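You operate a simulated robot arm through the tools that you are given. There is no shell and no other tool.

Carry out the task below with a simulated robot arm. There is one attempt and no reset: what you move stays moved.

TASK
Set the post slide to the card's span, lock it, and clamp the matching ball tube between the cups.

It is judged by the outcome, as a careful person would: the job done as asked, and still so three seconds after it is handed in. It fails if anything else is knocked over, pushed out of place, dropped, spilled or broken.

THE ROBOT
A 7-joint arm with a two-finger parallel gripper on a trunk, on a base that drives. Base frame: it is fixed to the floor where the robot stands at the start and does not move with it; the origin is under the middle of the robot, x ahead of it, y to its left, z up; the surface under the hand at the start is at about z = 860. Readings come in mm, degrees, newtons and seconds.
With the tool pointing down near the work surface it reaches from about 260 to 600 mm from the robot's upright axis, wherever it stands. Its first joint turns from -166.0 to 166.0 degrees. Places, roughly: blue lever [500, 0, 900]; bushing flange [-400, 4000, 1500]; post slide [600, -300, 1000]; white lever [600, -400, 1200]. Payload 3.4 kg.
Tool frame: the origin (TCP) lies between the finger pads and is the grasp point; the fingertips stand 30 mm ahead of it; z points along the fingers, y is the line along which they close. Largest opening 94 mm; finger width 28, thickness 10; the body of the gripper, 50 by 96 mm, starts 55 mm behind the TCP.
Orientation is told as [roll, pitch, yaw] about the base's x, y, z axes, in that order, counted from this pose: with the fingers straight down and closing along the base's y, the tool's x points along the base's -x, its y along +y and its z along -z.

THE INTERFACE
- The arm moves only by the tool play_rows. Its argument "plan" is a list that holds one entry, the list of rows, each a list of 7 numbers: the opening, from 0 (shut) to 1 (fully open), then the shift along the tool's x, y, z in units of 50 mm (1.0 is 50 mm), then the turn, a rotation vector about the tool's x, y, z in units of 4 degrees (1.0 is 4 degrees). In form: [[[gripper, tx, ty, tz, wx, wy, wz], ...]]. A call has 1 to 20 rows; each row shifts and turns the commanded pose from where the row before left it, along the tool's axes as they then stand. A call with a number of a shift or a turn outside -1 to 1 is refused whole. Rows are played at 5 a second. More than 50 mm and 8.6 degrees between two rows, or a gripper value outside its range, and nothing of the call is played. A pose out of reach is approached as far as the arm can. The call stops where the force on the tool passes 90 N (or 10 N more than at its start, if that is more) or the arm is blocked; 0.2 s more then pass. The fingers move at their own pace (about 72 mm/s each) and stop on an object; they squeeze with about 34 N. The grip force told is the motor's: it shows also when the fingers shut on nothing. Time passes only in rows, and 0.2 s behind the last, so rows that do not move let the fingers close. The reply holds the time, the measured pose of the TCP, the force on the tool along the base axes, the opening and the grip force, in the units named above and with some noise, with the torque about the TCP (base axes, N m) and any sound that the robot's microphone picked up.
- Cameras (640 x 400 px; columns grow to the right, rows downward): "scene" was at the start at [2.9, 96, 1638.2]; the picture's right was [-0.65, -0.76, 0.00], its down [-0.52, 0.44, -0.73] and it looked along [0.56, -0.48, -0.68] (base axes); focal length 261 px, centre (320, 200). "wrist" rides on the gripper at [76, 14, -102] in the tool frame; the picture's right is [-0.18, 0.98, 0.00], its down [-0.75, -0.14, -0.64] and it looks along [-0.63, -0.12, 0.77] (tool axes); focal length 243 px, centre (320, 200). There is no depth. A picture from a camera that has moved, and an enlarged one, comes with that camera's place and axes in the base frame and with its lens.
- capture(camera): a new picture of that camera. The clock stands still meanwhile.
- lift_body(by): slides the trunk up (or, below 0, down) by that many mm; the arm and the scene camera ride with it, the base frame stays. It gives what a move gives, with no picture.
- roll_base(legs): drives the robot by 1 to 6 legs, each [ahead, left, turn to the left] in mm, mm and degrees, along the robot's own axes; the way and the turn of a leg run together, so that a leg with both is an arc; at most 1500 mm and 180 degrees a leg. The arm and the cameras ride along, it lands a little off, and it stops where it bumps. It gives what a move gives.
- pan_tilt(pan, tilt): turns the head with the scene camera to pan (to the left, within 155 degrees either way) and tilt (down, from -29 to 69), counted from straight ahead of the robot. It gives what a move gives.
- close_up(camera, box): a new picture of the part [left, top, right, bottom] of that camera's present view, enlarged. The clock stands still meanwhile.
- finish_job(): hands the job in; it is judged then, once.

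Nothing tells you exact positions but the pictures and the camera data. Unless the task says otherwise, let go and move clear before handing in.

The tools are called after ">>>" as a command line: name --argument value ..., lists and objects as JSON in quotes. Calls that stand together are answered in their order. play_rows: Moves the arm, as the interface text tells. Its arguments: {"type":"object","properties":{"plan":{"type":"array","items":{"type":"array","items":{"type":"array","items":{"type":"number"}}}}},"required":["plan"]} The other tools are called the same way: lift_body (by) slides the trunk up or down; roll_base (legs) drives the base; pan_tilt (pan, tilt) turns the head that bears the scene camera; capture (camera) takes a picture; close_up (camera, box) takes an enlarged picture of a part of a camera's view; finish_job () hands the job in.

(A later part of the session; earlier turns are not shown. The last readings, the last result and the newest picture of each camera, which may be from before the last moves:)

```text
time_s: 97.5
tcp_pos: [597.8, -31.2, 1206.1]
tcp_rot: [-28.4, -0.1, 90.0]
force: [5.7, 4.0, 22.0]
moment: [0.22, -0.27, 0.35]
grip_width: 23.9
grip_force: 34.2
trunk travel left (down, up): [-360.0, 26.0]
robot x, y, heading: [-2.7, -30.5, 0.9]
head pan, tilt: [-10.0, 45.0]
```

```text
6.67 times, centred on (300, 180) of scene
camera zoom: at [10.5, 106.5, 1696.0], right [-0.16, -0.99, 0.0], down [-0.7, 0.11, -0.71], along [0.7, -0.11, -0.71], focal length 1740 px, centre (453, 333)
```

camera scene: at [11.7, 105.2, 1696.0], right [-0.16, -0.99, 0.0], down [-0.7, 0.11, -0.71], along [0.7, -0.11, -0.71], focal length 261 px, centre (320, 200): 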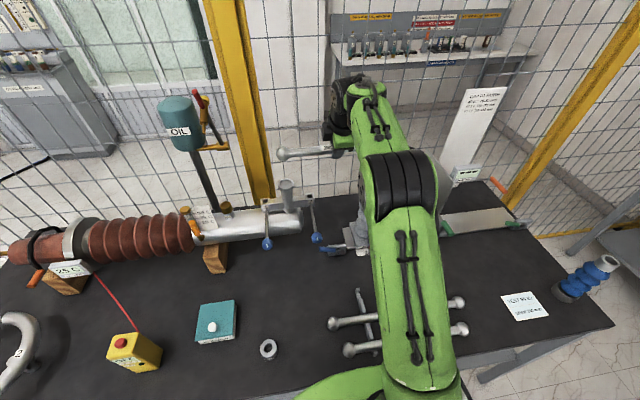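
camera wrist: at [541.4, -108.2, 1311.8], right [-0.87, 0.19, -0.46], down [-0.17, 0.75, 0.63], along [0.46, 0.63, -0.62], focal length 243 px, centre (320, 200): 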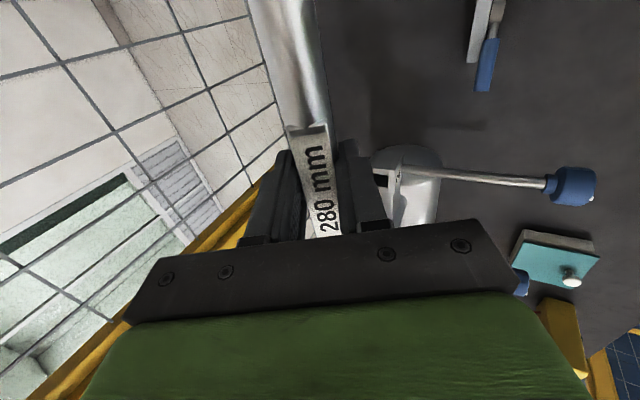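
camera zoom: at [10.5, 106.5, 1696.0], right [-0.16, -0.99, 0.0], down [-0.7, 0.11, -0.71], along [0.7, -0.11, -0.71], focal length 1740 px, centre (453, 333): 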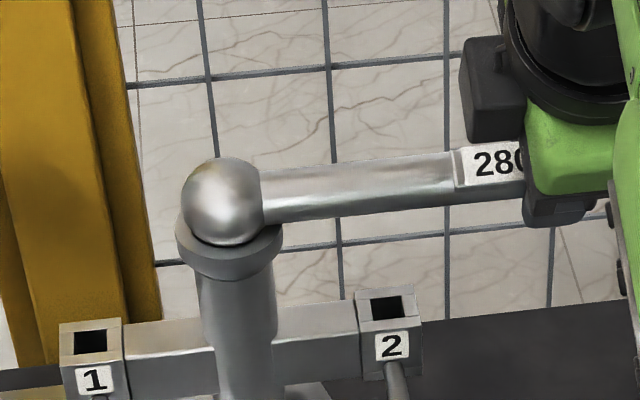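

The left ball appears to rest on the back lip of the cup rather than in it. I'll lift slightly, shift 5 mm toward the robot and lower again while reading the contact height.

>>> play_rows --plan '[[[0, 0, 0.014, -0.19, 0, 0, 0], [0, 0, 0, 0, 0, 0, 0]]]'

>>> close_up --camera "scene" --box '[260, 150, 340, 210]'

>>> play_rows --plan '[[[0, 0, 0.037, 0.071, 0, 0, 0], [0, 0, 0.037, 0.071, 0, 0, 0], [0, 0, 0, 0, 0, 0, 0]]]'

>>> close_up --camera "scene" --box '[260, 150, 340, 210]'

```text
time_s: 98.1
tcp_pos: [590.8, -35.3, 1211.0]
tcp_rot: [-27.5, 0.0, 89.7]
force: [3.3, 1.0, 4.3]
moment: [-0.44, -0.05, 0.25]
grip_width: 23.3
grip_force: 33.9
trunk travel left (down, up): [-360.0, 26.0]
robot x, y, heading: [-7.8, -29.4, 0.8]
head pan, tilt: [-10.0, 45.0]
```

```text
6.67 times, centred on (300, 180) of scene
camera zoom: at [11.9, 104.9, 1695.9], right [-0.16, -0.99, 0.0], down [-0.7, 0.11, -0.71], along [0.7, -0.11, -0.71], focal length 1740 px, centre (453, 333)
```

zoom: 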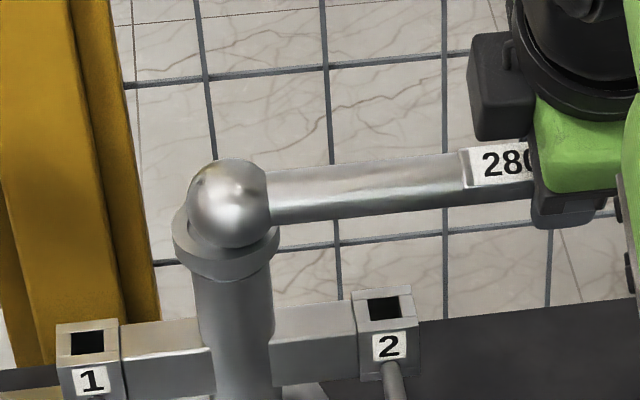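

```text
time_s: 98.9
tcp_pos: [594.3, -36.3, 1208.1]
tcp_rot: [-28.4, -0.1, 89.9]
force: [13.2, -1.1, 32.2]
moment: [-0.39, -0.14, 0.11]
grip_width: 23.6
grip_force: 34.5
trunk travel left (down, up): [-360.0, 26.0]
robot x, y, heading: [-7.1, -27.8, 0.9]
head pan, tilt: [-10.0, 45.0]
```

```text
6.67 times, centred on (300, 180) of scene
camera zoom: at [11.3, 104.8, 1696.2], right [-0.16, -0.99, 0.0], down [-0.7, 0.11, -0.71], along [0.7, -0.11, -0.71], focal length 1740 px, centre (453, 333)
```

zoom: 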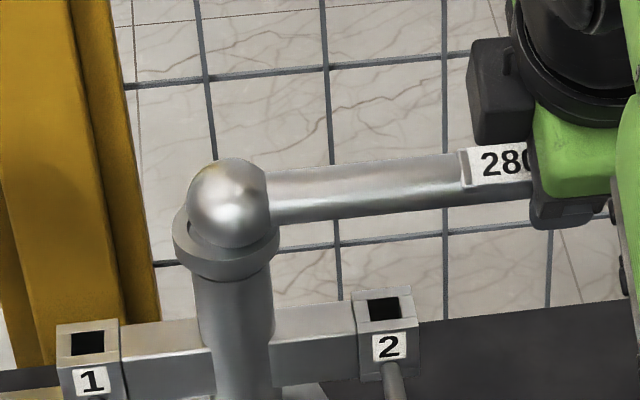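

Contact got higher as I moved toward the robot (1211 at x=591 against 1205 at x=598), so the cup centres lie further out, at x≈602. I'll shift that way and lower again.

>>> play_rows --plan '[[[0, -0.04, -0.215, -0.022, 0, 0, 0], [0, 0, 0, 0, 0, 0, 0]]]'

>>> play_rows --plan '[[[0, 0, 0.037, 0.071, 0, 0, 0], [0, 0, 0, 0, 0, 0, 0]]]'

```text
time_s: 99.5
tcp_pos: [600.9, -31.8, 1209.0]
tcp_rot: [-27.4, -0.1, 89.8]
force: [0.3, 0.0, -1.4]
moment: [0.01, 0.04, -0.02]
grip_width: 23.7
grip_force: 34.0
trunk travel left (down, up): [-360.0, 26.0]
robot x, y, heading: [-3.9, -30.5, 0.5]
head pan, tilt: [-10.0, 45.0]
```

```text
time_s: 100.1
tcp_pos: [600.3, -32.5, 1206.0]
tcp_rot: [-27.8, -0.1, 89.9]
force: [-1.2, -0.2, -0.9]
moment: [0.22, 0.02, 0.27]
grip_width: 23.6
grip_force: 34.0
trunk travel left (down, up): [-360.0, 26.0]
robot x, y, heading: [-4.2, -33.0, 0.9]
head pan, tilt: [-10.0, 45.0]
```

>>> play_rows --plan '[[[0, 0, 0.028, 0.053, 0, 0, 0], [0, 0, 0, 0, 0, 0, 0]]]'

>>> play_rows --plan '[[[0, 0, 0, 0, 0, 0, 0], [0, 0, 0, 0, 0, 0, 0]]]'

>>> close_up --camera "scene" --box '[260, 150, 340, 210]'

```text
time_s: 100.7
tcp_pos: [601.2, -31.9, 1205.4]
tcp_rot: [-28.0, -0.1, 89.9]
force: [-2.6, 0.3, 11.8]
moment: [-0.28, -0.06, 0.35]
grip_width: 24.0
grip_force: 34.0
trunk travel left (down, up): [-360.0, 26.0]
robot x, y, heading: [-4.7, -30.7, 1.0]
head pan, tilt: [-10.0, 45.0]
```

```text
time_s: 101.3
tcp_pos: [599.7, -32.5, 1206.3]
tcp_rot: [-28.1, -0.1, 89.8]
force: [0.5, -0.9, 15.4]
moment: [-0.25, -0.1, 0.18]
grip_width: 23.5
grip_force: 34.3
trunk travel left (down, up): [-360.0, 26.0]
robot x, y, heading: [-3.0, -29.1, 0.8]
head pan, tilt: [-10.0, 45.0]
```

```text
6.67 times, centred on (300, 180) of scene
camera zoom: at [10.2, 105.1, 1696.1], right [-0.16, -0.99, 0.0], down [-0.7, 0.11, -0.71], along [0.7, -0.11, -0.71], focal length 1740 px, centre (453, 333)
```

zoom: 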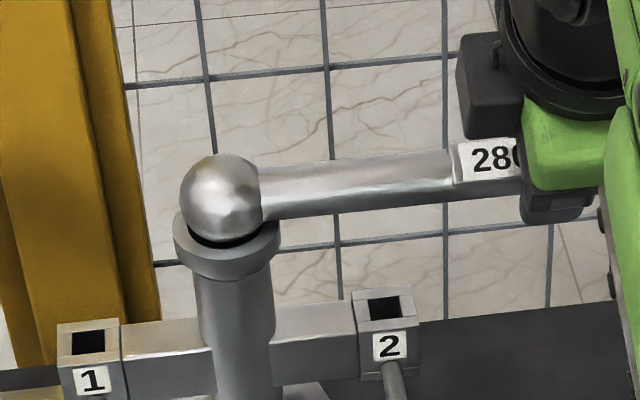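

With the lateral force near zero and the load shared, the tube is seated at about x=600. I'll unload a little, open, and withdraw along the fingers.

>>> play_rows --plan '[[[0, 0, -0.012, -0.025, 0, 0, 0], [0.15, 0, 0, 0, 0, 0, 0], [0.35, 0, 0, 0, 0, 0, 0], [0.5, 0, 0, 0, 0, 0, 0], [0.5, 0, 0, 0, 0, 0, 0], [0.5, 0, 0, 0, 0, 0, 0]]]'

>>> close_up --camera "scene" --box '[260, 150, 340, 210]'

>>> capture --camera "wrist"

```text
time_s: 102.7
tcp_pos: [600.9, -32.6, 1204.1]
tcp_rot: [-27.8, -0.1, 89.7]
force: [0.0, -0.5, -0.9]
moment: [-0.01, 0.02, -0.01]
grip_width: 46.9
grip_force: 0.1
trunk travel left (down, up): [-360.0, 26.0]
robot x, y, heading: [-5.6, -31.2, 0.7]
head pan, tilt: [-10.0, 45.0]
```

```text
6.67 times, centred on (300, 180) of scene
camera zoom: at [12.3, 105.2, 1696.0], right [-0.16, -0.99, 0.0], down [-0.7, 0.11, -0.71], along [0.7, -0.11, -0.71], focal length 1740 px, centre (453, 333)
```

zoom: 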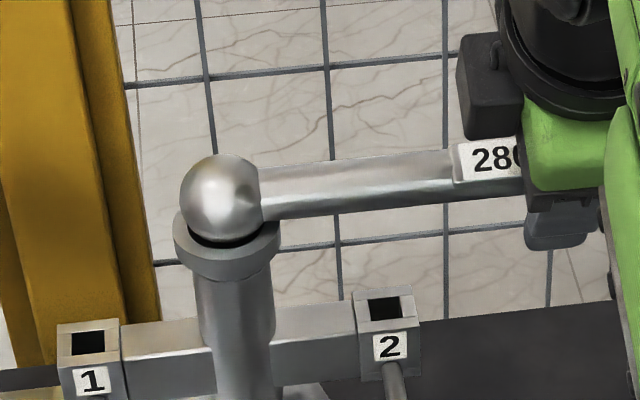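

```text
taken
camera wrist: at [541.0, -108.4, 1289.0], right [-0.87, 0.19, -0.46], down [-0.17, 0.75, 0.63], along [0.46, 0.63, -0.62], focal length 243 px, centre (320, 200)
```

wrist: 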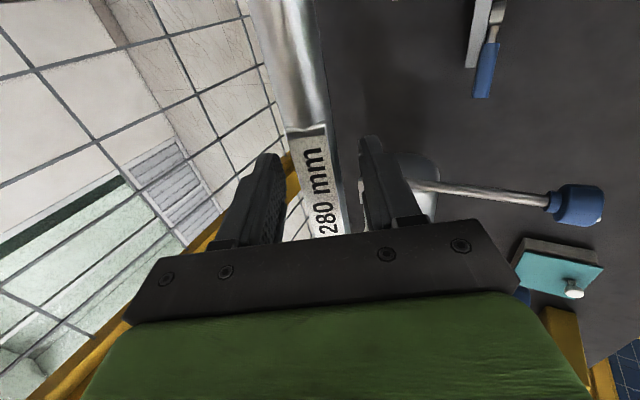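

The tube stays seated. I'll retreat slowly.

>>> play_rows --plan '[[[0.5, 0, 0, -0.3, 0, 0, 0], [0.5, 0, 0, -0.5, 0, 0, 0], [0.5, 0, 0, -0.8, 0, 0, 0], [0.5, 0, 0, -0.8, 0, 0, 0], [0.5, 0, 0.8, -0.5, 0, 0, 0], [0.5, 0, 0.8, -0.5, 0, 0, 0], [0.5, 0, 0, 0, 0, 0, 0]]]'

>>> capture --camera "scene"

>>> capture --camera "wrist"

```text
time_s: 104.3
tcp_pos: [449.8, -30.0, 1315.5]
tcp_rot: [-27.7, 0.0, 89.8]
force: [0.9, -0.2, 0.6]
moment: [-0.04, 0.04, 0.01]
grip_width: 47.0
grip_force: 0.0
trunk travel left (down, up): [-360.0, 26.0]
robot x, y, heading: [-5.4, -31.8, 0.8]
head pan, tilt: [-10.0, 45.0]
```

```text
taken
camera scene: at [14.7, 105.4, 1695.9], right [-0.16, -0.99, 0.0], down [-0.7, 0.11, -0.71], along [0.7, -0.11, -0.71], focal length 261 px, centre (320, 200)
```

scene: 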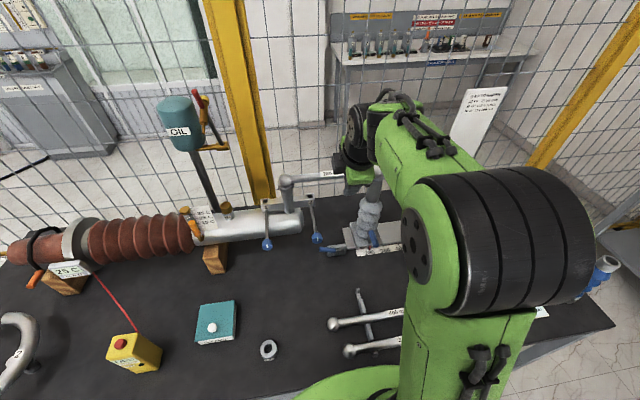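

```text
taken
camera wrist: at [391.0, -105.7, 1399.9], right [-0.87, 0.19, -0.46], down [-0.17, 0.75, 0.63], along [0.46, 0.63, -0.62], focal length 243 px, centre (320, 200)
```

wrist: 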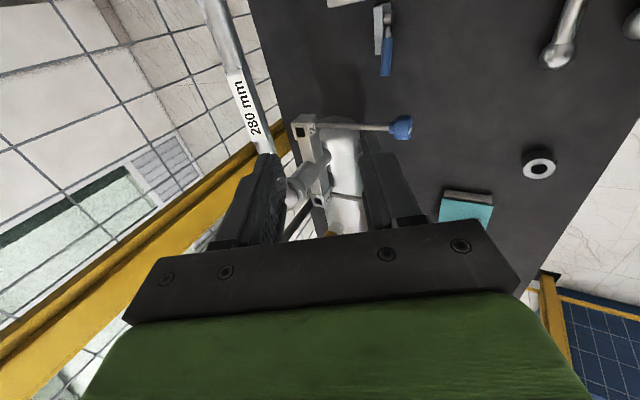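

I'll drive right to see the post cup and the white lever from straight ahead.

>>> roll_base --legs '[[0, -230, 0]]'

>>> pan_tilt --pan 0 --tilt 40

>>> capture --camera "scene"

>>> capture --camera "wrist"

```text
time_s: 106.0
tcp_pos: [452.9, -259.1, 1316.3]
tcp_rot: [-27.8, -0.2, 90.0]
force: [-0.1, 0.0, -0.8]
moment: [0.03, 0.02, 0.04]
grip_width: 47.0
grip_force: 0.1
trunk travel left (down, up): [-360.0, 26.0]
robot x, y, heading: [-6.2, -261.7, 1.0]
head pan, tilt: [-10.0, 45.0]
```

```text
time_s: 106.7
tcp_pos: [452.5, -258.6, 1316.7]
tcp_rot: [-27.8, 0.0, 90.1]
force: [-0.1, -0.4, -0.3]
moment: [0.0, 0.03, 0.0]
grip_width: 46.8
grip_force: 0.0
trunk travel left (down, up): [-360.0, 26.0]
robot x, y, heading: [-0.9, -259.1, 0.9]
head pan, tilt: [0.0, 40.0]
```

```text
taken
camera scene: at [20.2, -111.3, 1703.2], right [0.02, -1.0, 0.0], down [-0.64, -0.01, -0.77], along [0.77, 0.01, -0.64], focal length 261 px, centre (320, 200)
```

scene: 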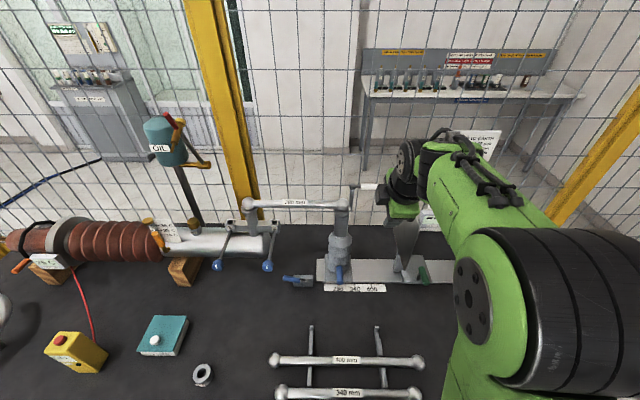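

```text
taken
camera wrist: at [393.3, -335.3, 1400.6], right [-0.87, 0.18, -0.46], down [-0.17, 0.75, 0.63], along [0.46, 0.63, -0.62], focal length 243 px, centre (320, 200)
```

wrist: 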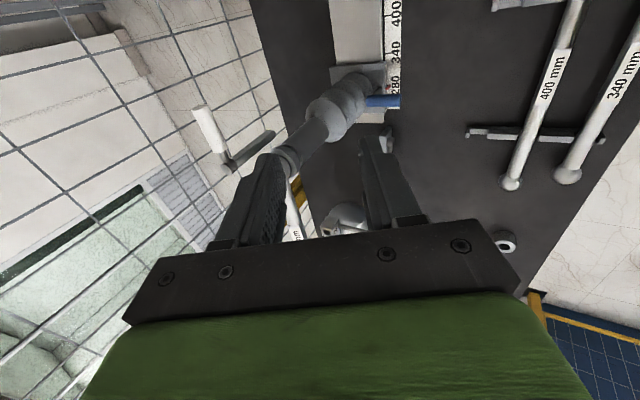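

>>> close_up --camera "scene" --box '[310, 170, 400, 240]'

>>> close_up --camera "scene" --box '[230, 180, 310, 240]'

>>> close_up --camera "wrist" --box '[180, 80, 320, 200]'

```text
5.71 times, centred on (355, 205) of scene
camera zoom: at [20.2, -111.3, 1703.2], right [0.02, -1.0, 0.0], down [-0.64, -0.01, -0.77], along [0.77, 0.01, -0.64], focal length 1492 px, centre (120, 171)
```

zoom: 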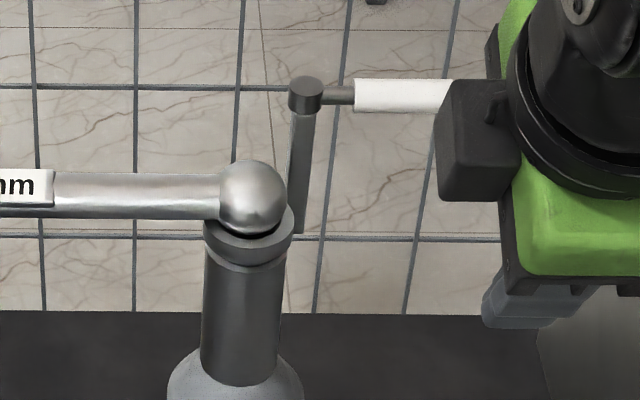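

```text
6.67 times, centred on (270, 210) of scene
camera zoom: at [20.2, -111.3, 1703.2], right [0.02, -1.0, 0.0], down [-0.64, -0.01, -0.77], along [0.77, 0.01, -0.64], focal length 1740 px, centre (653, 133)
```

zoom: 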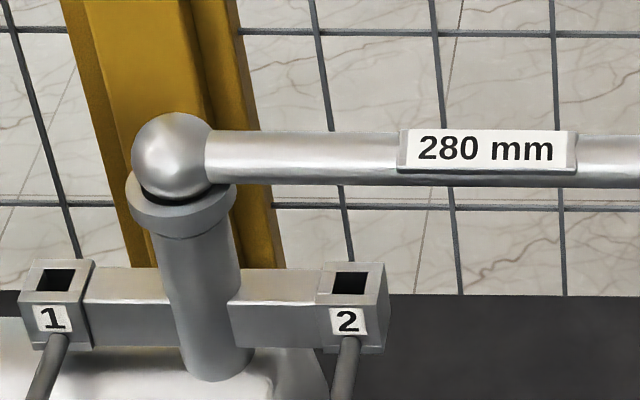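

```text
3.33 times, centred on (250, 140) of wrist
camera zoom: at [393.3, -335.3, 1400.6], right [-0.87, 0.18, -0.46], down [-0.17, 0.75, 0.63], along [0.46, 0.63, -0.62], focal length 809 px, centre (553, 400)
```

zoom: 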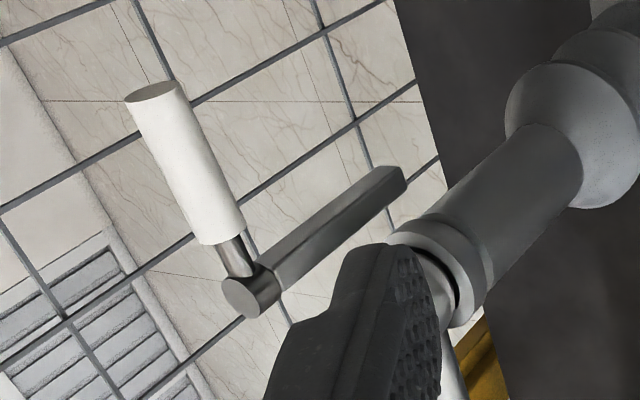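

The tube rests in both cups. The white clamp lever has a vertical pivot at about (634, -196, 1244), and its handle points to -y (y -223 to -270, z≈1240). I'll approach the handle from above to grip it.

>>> play_rows --plan '[[[0.5, -0.055, -0.63, 0.315, 0, 0, 0], [0.5, -0.055, -0.63, 0.315, 0, 0, 0], [0.5, -0.055, -0.63, 0.315, 0, 0, 0], [0.5, -0.055, -0.63, 0.315, 0, 0, 0], [0.5, 0, 0, 0, 0, 0, 0]]]'

>>> capture --camera "wrist"

>>> capture --camera "scene"

```text
time_s: 107.9
tcp_pos: [591.4, -248.7, 1319.3]
tcp_rot: [-27.8, -0.1, 90.2]
force: [-1.2, 0.6, 0.8]
moment: [0.03, -0.01, 0.02]
grip_width: 46.8
grip_force: 0.1
trunk travel left (down, up): [-360.0, 26.0]
robot x, y, heading: [-3.6, -261.9, 0.9]
head pan, tilt: [0.0, 40.0]
```

```text
taken
camera wrist: at [532.6, -325.2, 1403.3], right [-0.87, 0.18, -0.46], down [-0.17, 0.75, 0.63], along [0.46, 0.63, -0.62], focal length 243 px, centre (320, 200)
```

wrist: 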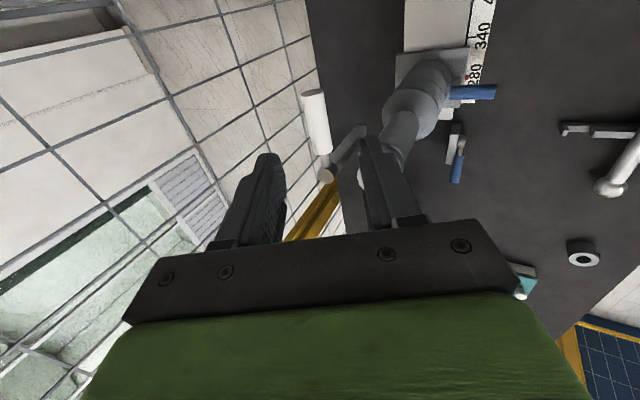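

```text
taken
camera scene: at [18.4, -111.2, 1703.3], right [0.02, -1.0, 0.0], down [-0.64, -0.01, -0.77], along [0.77, 0.01, -0.64], focal length 261 px, centre (320, 200)
```

scene: 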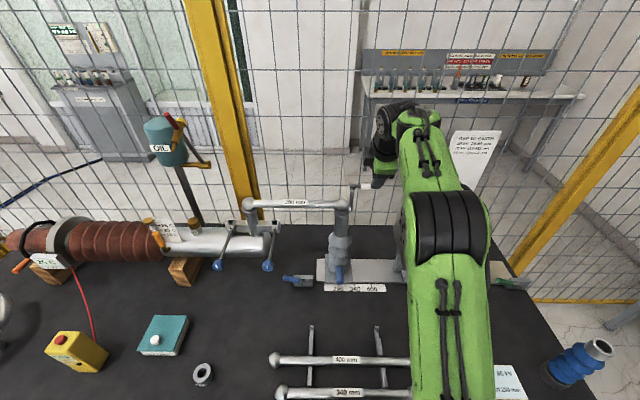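

>>> play_rows --plan '[[[0.5, 0, -0.03, 0.6, 0, 0, 0], [0.5, 0, -0.03, 0.6, 0, 0, 0], [0.5, 0, 0, 0.6, 0, 0, 0], [0.5, 0, 0, 0, 0, 0, 0]]]'

>>> capture --camera "wrist"

>>> close_up --camera "scene" --box '[310, 150, 430, 250]'

```text
time_s: 108.9
tcp_pos: [635.9, -247.9, 1236.9]
tcp_rot: [-27.8, 0.0, 90.1]
force: [-0.1, 0.5, -0.4]
moment: [0.01, -0.01, -0.02]
grip_width: 47.0
grip_force: 0.1
trunk travel left (down, up): [-360.0, 26.0]
robot x, y, heading: [-3.8, -263.6, 1.0]
head pan, tilt: [0.0, 40.0]
```

```text
taken
camera wrist: at [577.2, -324.6, 1322.2], right [-0.87, 0.18, -0.46], down [-0.18, 0.75, 0.63], along [0.46, 0.63, -0.62], focal length 243 px, centre (320, 200)
```

wrist: 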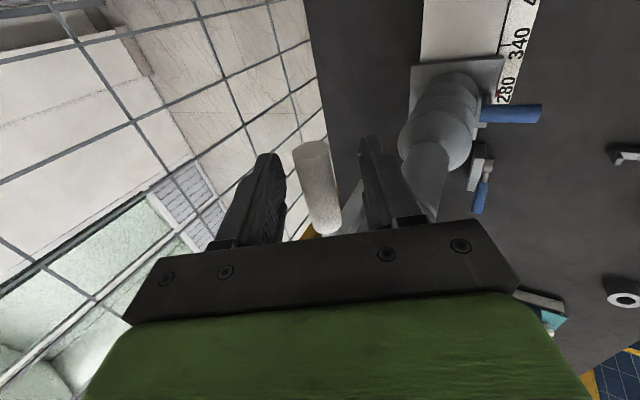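

```text
4.00 times, centred on (370, 200) of scene
camera zoom: at [19.4, -111.2, 1703.3], right [0.02, -1.0, 0.0], down [-0.64, -0.01, -0.77], along [0.77, 0.01, -0.64], focal length 1044 px, centre (120, 200)
```

zoom: 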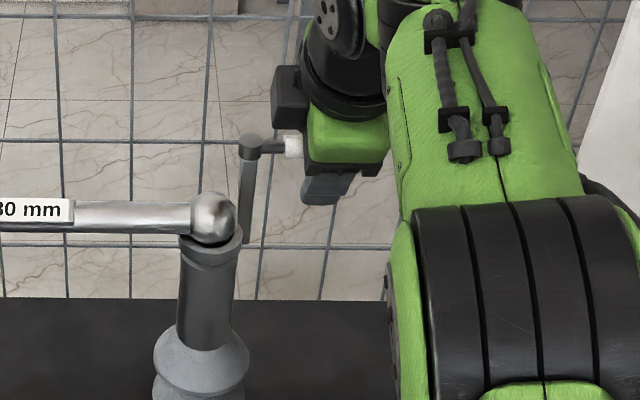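

>>> play_rows --plan '[[[0, 0, 0, 0, 0, 0, 0], [0, 0, 0, 0, 0, 0, 0], [0, 0, 0, 0, 0, 0, 0]]]'

>>> play_rows --plan '[[[0, 0, 0.106, -0.056, 0, 0, 0], [0, 0, 0, 0, 0, 0, 0]]]'

```text
time_s: 109.7
tcp_pos: [638.2, -248.6, 1237.9]
tcp_rot: [-27.9, -0.2, 90.0]
force: [2.1, 0.7, -0.3]
moment: [0.01, -0.04, -0.1]
grip_width: 21.6
grip_force: 45.0
trunk travel left (down, up): [-360.0, 26.0]
robot x, y, heading: [-1.1, -264.5, 1.1]
head pan, tilt: [0.0, 40.0]
```

```text
time_s: 110.3
tcp_pos: [636.9, -247.7, 1236.9]
tcp_rot: [-27.9, -0.1, 89.9]
force: [23.1, 0.7, 5.4]
moment: [-0.79, 0.03, -1.2]
grip_width: 21.7
grip_force: 45.1
trunk travel left (down, up): [-360.0, 26.0]
robot x, y, heading: [0.5, -261.9, 0.7]
head pan, tilt: [0.0, 40.0]
```

Toward the robot it resists. I'll try the other way (+x) gently.

>>> play_rows --plan '[[[0, 0, -0.106, 0.056, 0, 0, 0], [0, 0, -0.106, 0.056, 0, 0, 0], [0, 0, 0, 0, 0, 0, 0]]]'

```text
time_s: 111.1
tcp_pos: [637.0, -247.6, 1238.0]
tcp_rot: [-27.2, 0.0, 90.1]
force: [-22.1, 0.0, -14.4]
moment: [0.93, 0.07, 0.8]
grip_width: 21.8
grip_force: 45.3
trunk travel left (down, up): [-360.0, 26.0]
robot x, y, heading: [-4.5, -262.8, 1.0]
head pan, tilt: [0.0, 40.0]
```

>>> play_rows --plan '[[[0, 0, 0.106, -0.056, 0, 0, 0], [0, 0, 0.106, -0.056, 0, 0, 0], [0, 0, 0.08, -0.042, 0, 0.2, 0.4], [0, 0, 0.08, -0.042, 0, 0.2, 0.4], [0, 0, 0, 0, 0, 0, 0]]]'

>>> close_up --camera "scene" --box '[310, 150, 430, 250]'

```text
time_s: 112.3
tcp_pos: [630.9, -248.2, 1236.9]
tcp_rot: [-27.8, -0.2, 86.2]
force: [31.1, 0.2, -8.1]
moment: [-0.5, 0.1, -1.56]
grip_width: 22.6
grip_force: 44.9
trunk travel left (down, up): [-360.0, 26.0]
robot x, y, heading: [-3.3, -255.9, 0.9]
head pan, tilt: [0.0, 40.0]
```

```text
4.00 times, centred on (370, 200) of scene
camera zoom: at [30.8, -111.2, 1703.1], right [0.02, -1.0, 0.0], down [-0.65, -0.01, -0.76], along [0.76, 0.01, -0.65], focal length 1044 px, centre (120, 200)
```

zoom: 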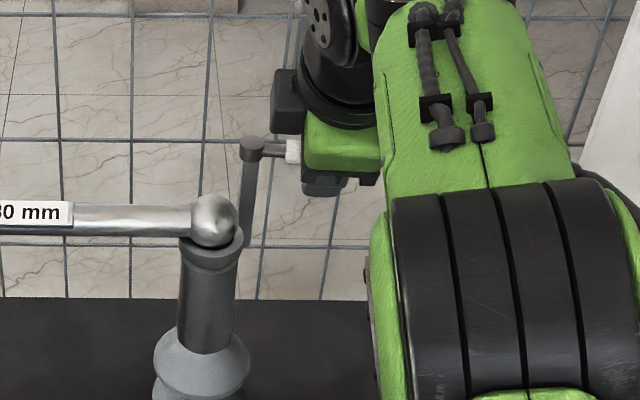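

It begins to yield toward the robot. I'll continue along the arc with the hand yawing together with the lever.

>>> play_rows --plan '[[[0, 0, 0.064, -0.0335, 0, 0.469, 0.885], [0, 0, 0.064, -0.0335, 0, 0.469, 0.885], [0, 0, 0.064, -0.0335, 0, 0.469, 0.885], [0, 0, 0.064, -0.0335, 0, 0.469, 0.885], [0, 0, 0, 0, 0, 0, 0]]]'

>>> close_up --camera "scene" --box '[310, 150, 430, 250]'

>>> capture --camera "wrist"

```text
time_s: 113.5
tcp_pos: [615.4, -243.6, 1239.7]
tcp_rot: [-27.8, -0.1, 70.5]
force: [31.7, 3.8, 6.2]
moment: [-0.21, 0.13, -1.44]
grip_width: 23.1
grip_force: 45.0
trunk travel left (down, up): [-360.0, 26.0]
robot x, y, heading: [-0.9, -262.9, 1.1]
head pan, tilt: [0.0, 40.0]
```

```text
4.00 times, centred on (370, 200) of scene
camera zoom: at [28.7, -110.0, 1703.0], right [0.02, -1.0, 0.0], down [-0.65, -0.01, -0.76], along [0.76, 0.01, -0.65], focal length 1044 px, centre (120, 200)
```

zoom: 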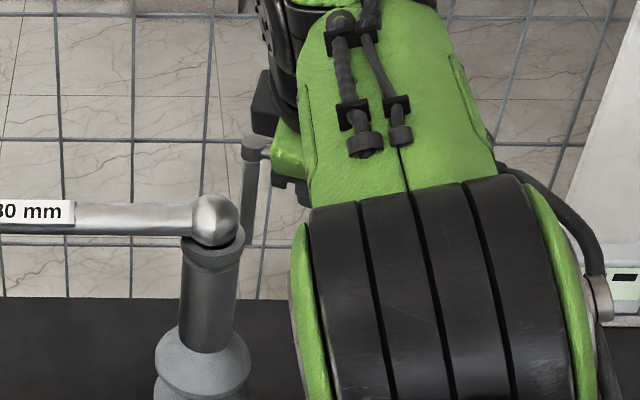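

```text
taken
camera wrist: at [534.1, -295.9, 1322.7], right [-0.76, 0.47, -0.46], down [0.09, 0.77, 0.64], along [0.65, 0.44, -0.62], focal length 243 px, centre (320, 200)
```

wrist: 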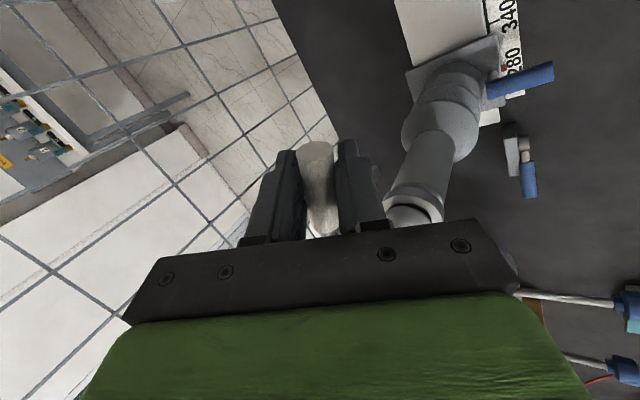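

The lever turns with the hand (φ≈21°, steady 31 N). I'll continue the arc.

>>> play_rows --plan '[[[0, 0, 0.064, -0.0335, 0, 0.469, 0.885], [0, 0, 0.064, -0.0335, 0, 0.469, 0.885], [0, 0, 0.064, -0.0335, 0, 0.469, 0.885], [0, 0, 0.064, -0.0335, 0, 0.469, 0.885], [0, 0, 0.064, -0.0335, 0, 0.469, 0.885], [0, 0, 0.064, -0.0335, 0, 0.469, 0.885], [0, 0, 0, 0, 0, 0, 0]]]'

>>> capture --camera "wrist"

>>> capture --camera "scene"

```text
time_s: 115.1
tcp_pos: [598.2, -231.1, 1238.4]
tcp_rot: [-28.0, -0.2, 46.7]
force: [35.7, 12.0, 9.0]
moment: [0.46, -0.57, -0.78]
grip_width: 23.0
grip_force: 45.5
trunk travel left (down, up): [-360.0, 26.0]
robot x, y, heading: [-4.6, -261.4, 0.9]
head pan, tilt: [0.0, 40.0]
```

```text
taken
camera wrist: at [502.0, -245.0, 1322.5], right [-0.5, 0.73, -0.46], down [0.39, 0.67, 0.64], along [0.77, 0.14, -0.62], focal length 243 px, centre (320, 200)
```

wrist: 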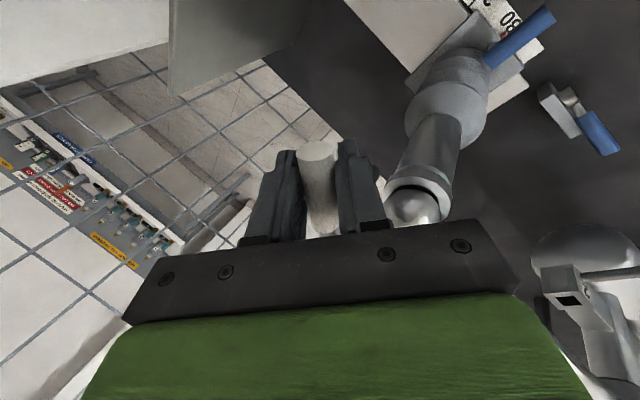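

```text
taken
camera scene: at [29.2, -108.0, 1702.8], right [0.02, -1.0, 0.0], down [-0.65, -0.01, -0.76], along [0.76, 0.01, -0.65], focal length 261 px, centre (320, 200)
```

scene: 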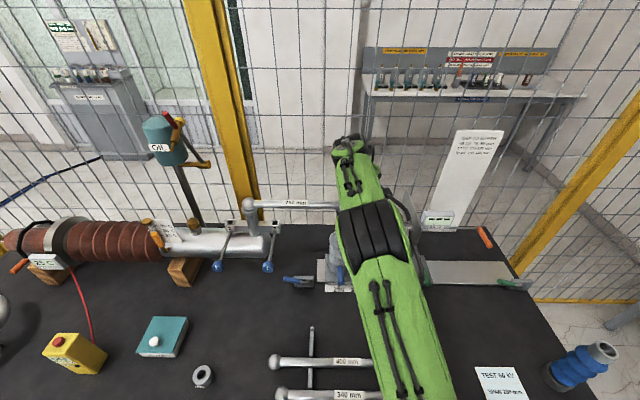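

>>> play_rows --plan '[[[0, -0.06, 0.062, -0.0325, 0, 0.469, 0.885], [0, -0.05, 0.062, -0.0325, 0, 0.469, 0.885], [0, -0.03, 0.062, -0.0325, 0, 0.469, 0.885], [0, -0.02, 0.062, -0.0325, 0, 0.469, 0.885], [0, 0, 0, 0, 0, 0, 0]]]'

>>> capture --camera "wrist"

```text
time_s: 116.3
tcp_pos: [590.2, -219.7, 1239.1]
tcp_rot: [-27.7, 0.2, 30.2]
force: [13.6, -0.9, -3.4]
moment: [0.57, -1.36, -0.35]
grip_width: 22.6
grip_force: 44.8
trunk travel left (down, up): [-360.0, 26.0]
robot x, y, heading: [-3.2, -260.6, 1.3]
head pan, tilt: [0.0, 40.0]
```

```text
taken
camera wrist: at [494.7, -206.3, 1323.3], right [-0.28, 0.84, -0.46], down [0.57, 0.53, 0.63], along [0.78, -0.08, -0.63], focal length 243 px, centre (320, 200)
```

wrist: 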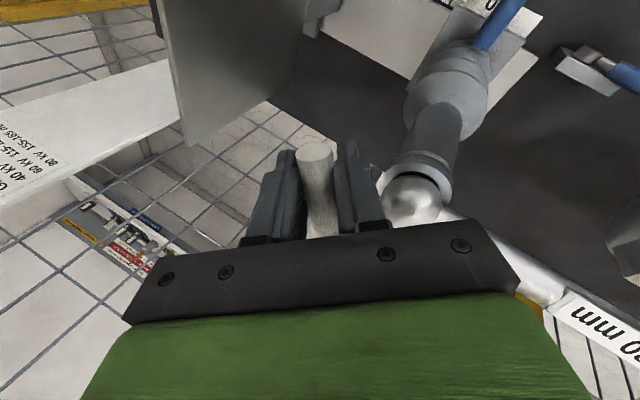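

>>> play_rows --plan '[[[0.4, 0, 0, 0, 0, 0, 0], [0.4, 0, 0, 0, 0, 0, 0], [0.4, 0.2, 0, 0, 0, 0, 0], [0.4, 0.02, 0, 0, 0, 0, 0], [0, 0, 0, 0, 0, 0, 0], [0, 0, 0, 0, 0, 0, 0], [0, 0, 0, 0, 0, 0, 0]]]'

>>> capture --camera "wrist"

```text
time_s: 117.9
tcp_pos: [578.1, -223.2, 1240.4]
tcp_rot: [-27.7, 0.0, 30.3]
force: [3.6, -0.9, 2.5]
moment: [-0.02, 0.02, -0.12]
grip_width: 21.1
grip_force: 45.2
trunk travel left (down, up): [-360.0, 26.0]
robot x, y, heading: [-0.8, -260.4, 1.0]
head pan, tilt: [0.0, 40.0]
```

```text
taken
camera wrist: at [483.0, -210.7, 1325.2], right [-0.28, 0.84, -0.46], down [0.56, 0.53, 0.63], along [0.78, -0.08, -0.62], focal length 243 px, centre (320, 200)
```

wrist: 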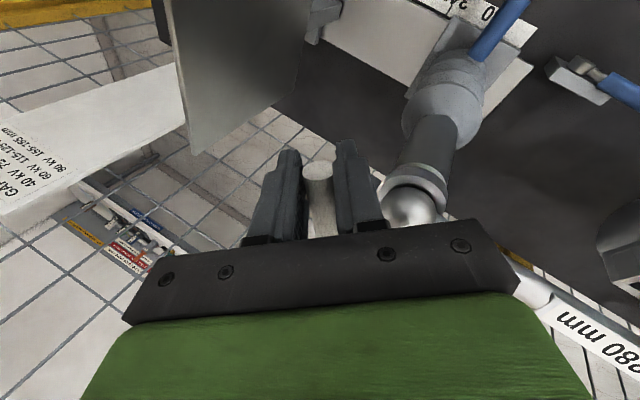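

>>> play_rows --plan '[[[0, 0, 0.0766, -0.0403, 0, 0.469, 0.885], [0, 0, 0.0766, -0.0403, 0, 0.469, 0.885], [0, 0, 0.0766, -0.0403, 0, 0.469, 0.885], [0, 0, 0.0766, -0.0403, 0, 0.469, 0.885], [0, 0, 0, 0, 0, 0, 0]]]'

>>> capture --camera "wrist"

>>> close_up --camera "scene" --box '[230, 130, 410, 250]'

```text
time_s: 119.1
tcp_pos: [572.8, -206.4, 1239.7]
tcp_rot: [-27.8, 0.1, 14.2]
force: [6.1, 5.4, 0.8]
moment: [0.09, -0.4, 0.26]
grip_width: 21.3
grip_force: 45.1
trunk travel left (down, up): [-360.0, 26.0]
robot x, y, heading: [-2.3, -260.9, 1.0]
head pan, tilt: [0.0, 40.0]
```

```text
taken
camera wrist: at [485.0, -167.2, 1325.3], right [-0.04, 0.89, -0.46], down [0.69, 0.36, 0.63], along [0.72, -0.29, -0.62], focal length 243 px, centre (320, 200)
```

wrist: 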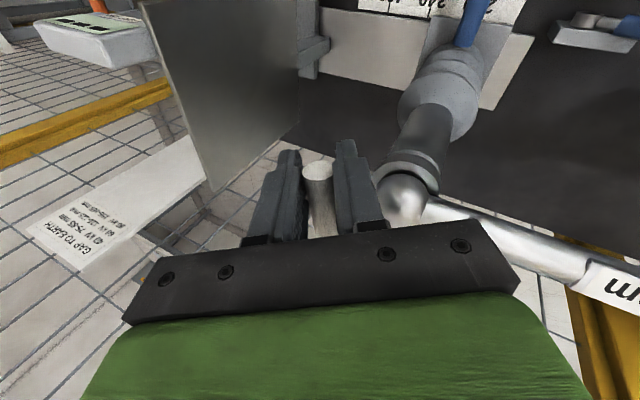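

```text
3.33 times, centred on (320, 190) of scene
camera zoom: at [21.8, -109.6, 1703.1], right [0.02, -1.0, 0.0], down [-0.64, -0.01, -0.77], along [0.77, 0.01, -0.64], focal length 870 px, centre (320, 233)
```

zoom: 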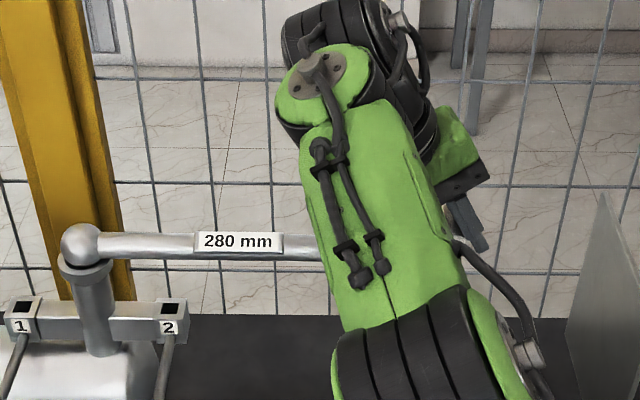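

>>> play_rows --plan '[[[0, 0, 0.0766, -0.0403, 0, 0.469, 0.885], [0, 0, 0.0766, -0.0403, 0, 0.469, 0.885], [0, 0, 0, 0, 0, 0, 0]]]'

>>> capture --camera "wrist"

```text
time_s: 119.9
tcp_pos: [566.4, -202.7, 1238.5]
tcp_rot: [-27.8, -0.3, 6.4]
force: [28.8, 3.0, 29.3]
moment: [0.01, -0.34, 0.02]
grip_width: 21.7
grip_force: 44.9
out of reach, approached as far as the arm can: row 1
trunk travel left (down, up): [-360.0, 26.0]
robot x, y, heading: [-5.7, -262.9, 0.8]
head pan, tilt: [0.0, 40.0]
```

```text
taken
camera wrist: at [484.3, -151.2, 1322.1], right [0.09, 0.88, -0.46], down [0.73, 0.26, 0.64], along [0.68, -0.39, -0.62], focal length 243 px, centre (320, 200)
```

wrist: 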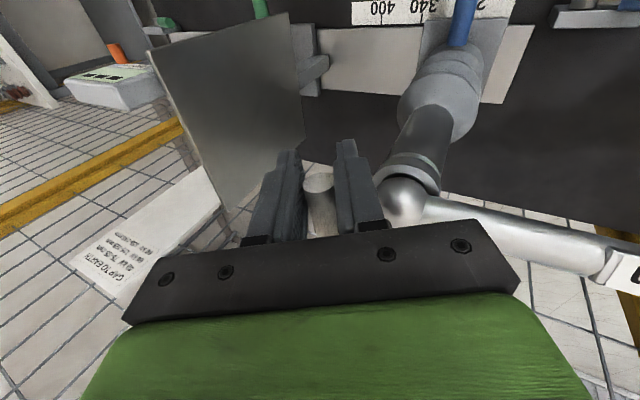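

The arm is at its reach limit in this pose, with the lever at about 84–90°. I'll let go and back out along the fingers, then look.

>>> play_rows --plan '[[[0.4, 0, 0, 0, 0, 0, 0], [0.4, 0, 0, 0, 0, 0, 0], [0.4, 0.1, 0, -0.4, 0, 0, 0], [0.4, 0.2, 0, -0.6, 0, 0, 0], [0.4, 0.2, 0, -0.6, 0, 0, 0], [0.4, 0.8, 0, 0, 0, 0, 0], [0.4, 0.8, 0, 0, 0, 0, 0], [0.4, 0, 0, 0, 0, 0, 0]]]'

>>> capture --camera "wrist"

>>> capture --camera "scene"

```text
time_s: 121.7
tcp_pos: [524.9, -167.7, 1301.0]
tcp_rot: [-27.9, 0.1, 6.3]
force: [6.1, -2.1, -8.8]
moment: [-0.22, -0.13, -0.09]
grip_width: 37.4
grip_force: 0.1
out of reach, approached as far as the arm can: row 3, 4, 6, 7
trunk travel left (down, up): [-360.0, 26.0]
robot x, y, heading: [-1.3, -261.1, 0.7]
head pan, tilt: [0.0, 40.0]
```

```text
taken
camera wrist: at [443.3, -116.3, 1386.0], right [0.09, 0.88, -0.46], down [0.73, 0.26, 0.63], along [0.68, -0.39, -0.62], focal length 243 px, centre (320, 200)
```

wrist: 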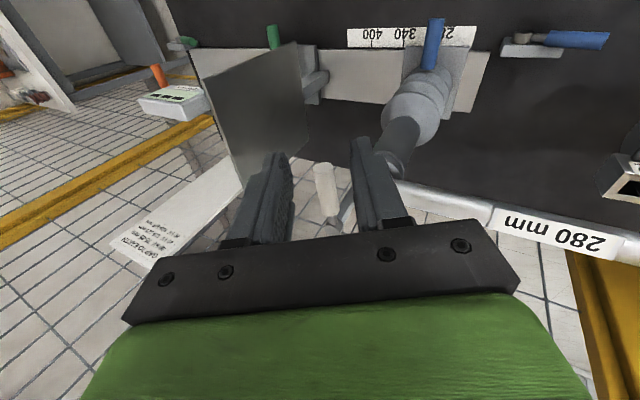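

```text
taken
camera scene: at [20.7, -111.3, 1703.2], right [0.02, -1.0, 0.0], down [-0.64, -0.01, -0.77], along [0.77, 0.01, -0.64], focal length 261 px, centre (320, 200)
```

scene: 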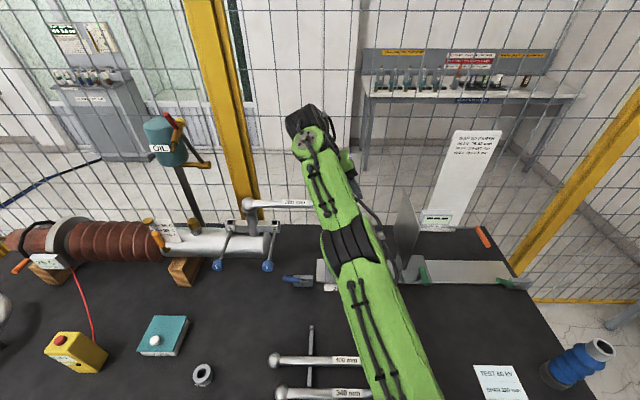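

>>> play_rows --plan '[[[0.4, 0, 0, 0, 0, 0, 0]]]'

>>> close_up --camera "wrist" --box '[220, 100, 480, 240]'

```text
time_s: 122.1
tcp_pos: [524.7, -167.4, 1300.7]
tcp_rot: [-27.7, 0.1, 6.4]
force: [6.9, -2.5, -9.7]
moment: [-0.24, -0.14, -0.16]
grip_width: 37.5
grip_force: 0.1
trunk travel left (down, up): [-360.0, 26.0]
robot x, y, heading: [-6.6, -263.9, 1.2]
head pan, tilt: [0.0, 40.0]
```

```text
2.46 times, centred on (350, 170) of wrist
camera zoom: at [443.0, -116.2, 1386.1], right [0.09, 0.88, -0.46], down [0.73, 0.26, 0.63], along [0.68, -0.39, -0.62], focal length 597 px, centre (246, 274)
```

zoom: 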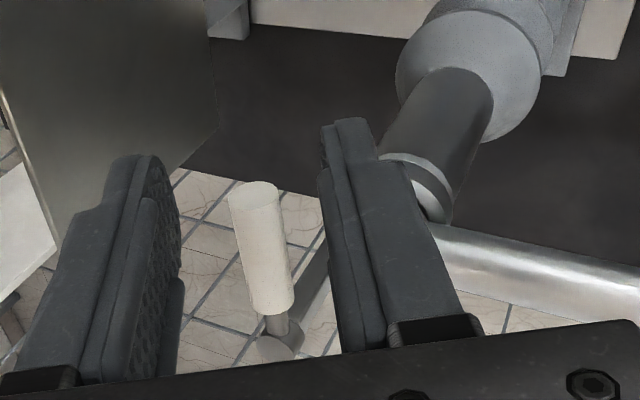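

The lever now points to the robot (about 86°). I'll turn the hand to a forward-pitched pose so I can push the lever home with closed fingers and feel for its stop.

>>> play_rows --plan '[[[0, 0, 0, -0.3, -0.483, -0.9875, 0.373], [0, 0, 0, -0.3, -0.483, -0.9875, 0.373], [0, 0, 0, 0, -0.483, -0.9875, 0.373], [0, 0, 0, 0, -0.483, -0.9875, 0.373], [0, 0, 0, 0, -0.483, -0.9875, 0.373], [0, 0, 0, 0, -0.483, -0.9875, 0.373], [0, 0, 0, 0, -0.483, -0.9875, 0.373], [0, 0, 0, 0, -0.483, -0.9875, 0.373], [0, 0, 0, 0, -0.483, -0.9875, 0.373], [0, 0, 0, 0, -0.483, -0.9875, 0.373], [0, 0, 0, 0, -0.483, -0.9875, 0.373], [0, 0, 0, 0, -0.483, -0.9875, 0.373], [0, 0, 0, 0, 0, 0, 0]]]'

>>> capture --camera "wrist"

>>> capture --camera "scene"

```text
time_s: 122.4
tcp_pos: [531.9, -163.7, 1304.7]
tcp_rot: [-27.4, -2.4, 8.0]
force: [19.8, -6.8, -22.3]
moment: [-0.35, -0.05, -0.27]
grip_width: 0.0
grip_force: 3.0
trunk travel left (down, up): [-360.0, 26.0]
robot x, y, heading: [-5.7, -261.7, 0.9]
head pan, tilt: [0.0, 40.0]
stopped in row 1: the force on the tool passed its limit at 181 N (the readings are from after the stop); the commanded pose is now the measured one
```

```text
taken
camera wrist: at [445.3, -116.1, 1386.9], right [0.08, 0.89, -0.44], down [0.7, 0.27, 0.67], along [0.71, -0.36, -0.6], focal length 243 px, centre (320, 200)
```

wrist: 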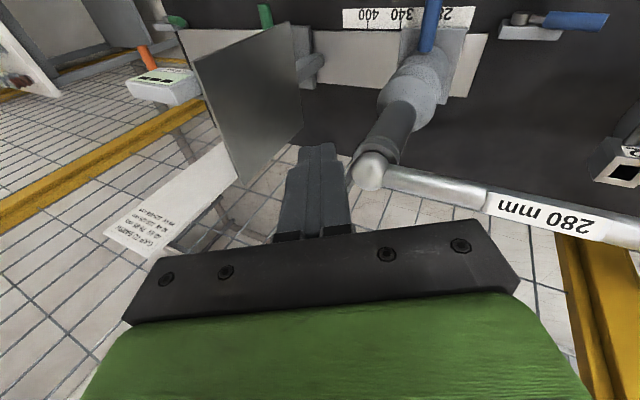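

```text
taken
camera scene: at [20.6, -111.4, 1703.2], right [0.02, -1.0, 0.0], down [-0.64, -0.01, -0.77], along [0.77, 0.01, -0.64], focal length 261 px, centre (320, 200)
```

scene: 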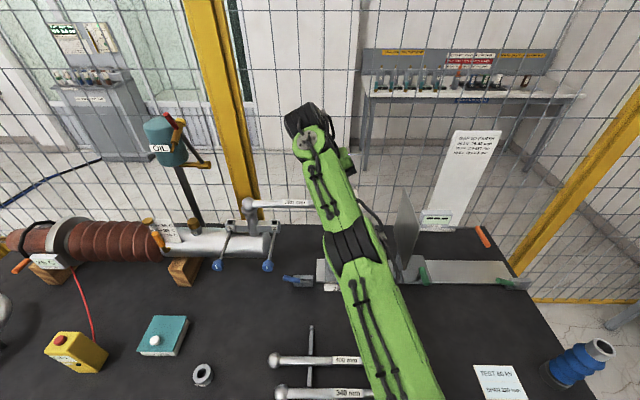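

The hand hit a limit; it is probably folded against the forearm. I'll back out the way it came: slightly forward and down, and yawing back.

>>> play_rows --plan '[[[0, -0.15, 0, 0.18, 0, 0, 0], [0, 0, 0, 0, 0, 0, 0]]]'

>>> close_up --camera "scene" --box '[270, 90, 410, 210]'

```text
time_s: 122.8
tcp_pos: [538.7, -166.1, 1300.2]
tcp_rot: [-27.4, -3.2, 8.8]
force: [17.5, -4.2, -20.1]
moment: [-0.38, -0.02, -0.33]
grip_width: 0.0
grip_force: 33.4
out of reach, approached as far as the arm can: row 1
trunk travel left (down, up): [-360.0, 26.0]
robot x, y, heading: [-1.3, -263.1, 0.8]
head pan, tilt: [0.0, 40.0]
stopped in row 1: the force on the tool passed its limit at 116 N (the readings are from after the stop); the commanded pose is now the measured one
```

```text
3.33 times, centred on (340, 150) of scene
camera zoom: at [21.3, -111.7, 1703.2], right [0.02, -1.0, 0.0], down [-0.64, -0.01, -0.77], along [0.77, 0.01, -0.64], focal length 870 px, centre (253, 367)
```

zoom: 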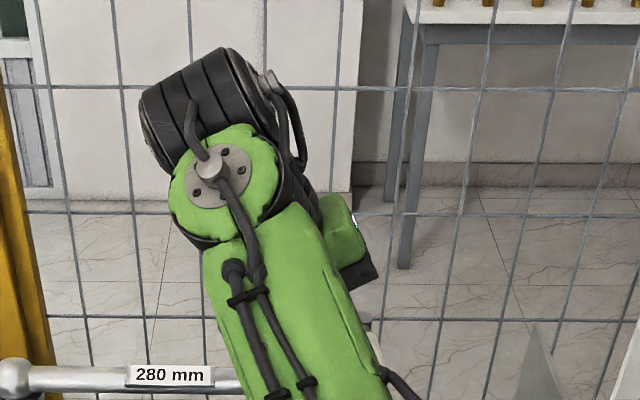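

>>> play_rows --plan '[[[0, 0, 0, 0, 0, -0.25, -0.44], [0, 0, 0, 0, 0, -0.25, -0.44], [0, 0, 0, 0, 0, 0, 0]]]'

```text
time_s: 123.6
tcp_pos: [537.9, -165.8, 1299.3]
tcp_rot: [-27.6, -3.0, 12.7]
force: [-0.1, -0.8, -0.1]
moment: [0.01, 0.0, 0.04]
grip_width: 0.0
grip_force: 32.7
trunk travel left (down, up): [-360.0, 26.0]
robot x, y, heading: [-0.6, -264.0, 1.0]
head pan, tilt: [0.0, 40.0]
```

Free again. I'll continue unwinding the yaw back to 90°, the pose that worked here before.

>>> play_rows --plan '[[[0, 0, 0, 0, 0, -0.469, -0.883], [0, 0, 0, 0, 0, -0.469, -0.883], [0, 0, 0, 0, 0, -0.469, -0.883], [0, 0, 0, 0, 0, -0.469, -0.883], [0, 0, 0, 0, 0, -0.469, -0.883], [0, 0, 0, 0, 0, -0.469, -0.883], [0, 0, 0, 0, 0, -0.469, -0.883], [0, 0, 0, 0, 0, -0.469, -0.883], [0, 0, 0, 0, 0, -0.469, -0.883], [0, 0, 0, 0, 0, -0.469, -0.883], [0, 0, 0, 0, 0, -0.469, -0.883], [0, 0, 0, 0, 0, -0.469, -0.883], [0, 0, 0, 0, 0, 0, 0]]]'

>>> capture --camera "scene"

>>> capture --camera "wrist"

```text
time_s: 126.4
tcp_pos: [542.3, -159.7, 1298.3]
tcp_rot: [-29.3, -2.9, 52.8]
force: [38.2, 22.6, -76.6]
moment: [-0.21, -4.8, -1.49]
grip_width: 0.0
grip_force: 32.4
out of reach, approached as far as the arm can: row 9, 10, 11, 12
trunk travel left (down, up): [-360.0, 26.0]
robot x, y, heading: [-1.7, -261.2, 0.9]
head pan, tilt: [0.0, 40.0]
```

```text
taken
camera scene: at [20.2, -111.2, 1703.2], right [0.02, -1.0, 0.0], down [-0.64, -0.01, -0.77], along [0.77, 0.01, -0.64], focal length 261 px, centre (320, 200)
```

scene: 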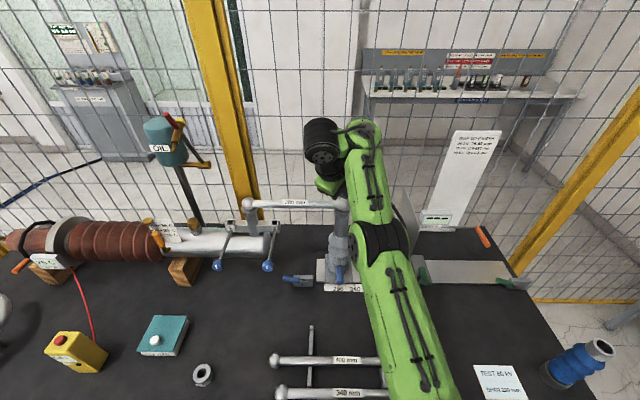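

```text
taken
camera wrist: at [443.3, -184.5, 1377.7], right [-0.56, 0.68, -0.47], down [0.28, 0.69, 0.67], along [0.78, 0.24, -0.58], focal length 243 px, centre (320, 200)
```

wrist: 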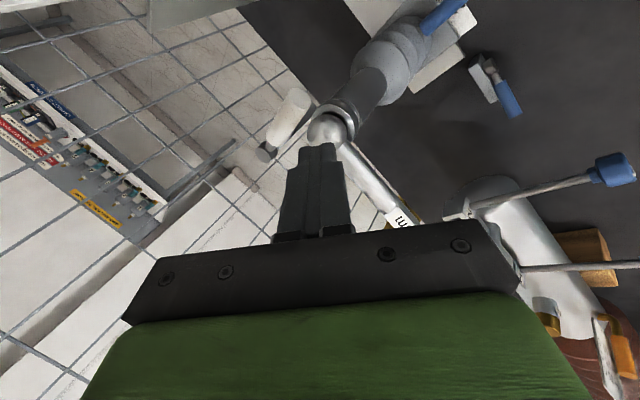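

>>> play_rows --plan '[[[0, 0.24, -0.16, 0.08, 0, 0.469, 0.883], [0, 0.24, -0.16, 0.08, 0, 0.469, 0.883], [0, 0.24, -0.16, 0.08, 0, 0, 0], [0, 0.24, -0.16, 0.08, 0, 0, 0], [0, 0, 0, 0, 0, 0, 0]]]'

>>> capture --camera "scene"

```text
time_s: 126.7
tcp_pos: [540.6, -161.7, 1298.4]
tcp_rot: [-29.1, -2.7, 52.6]
force: [30.4, -6.5, -34.5]
moment: [1.48, -0.72, 1.46]
grip_width: 0.0
grip_force: 33.4
trunk travel left (down, up): [-360.0, 26.0]
robot x, y, heading: [-1.9, -265.0, 1.3]
head pan, tilt: [0.0, 40.0]
stopped in row 1: the force on the tool passed its limit at 113 N (the readings are from after the stop); the commanded pose is now the measured one
```

```text
taken
camera scene: at [20.5, -111.7, 1703.3], right [0.02, -1.0, 0.0], down [-0.64, -0.01, -0.77], along [0.77, 0.01, -0.64], focal length 261 px, centre (320, 200)
```

scene: 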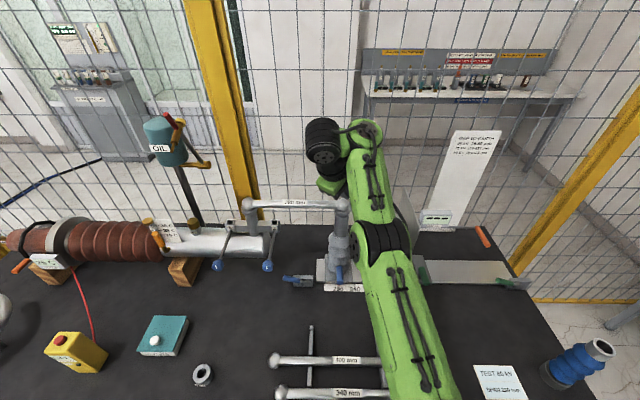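

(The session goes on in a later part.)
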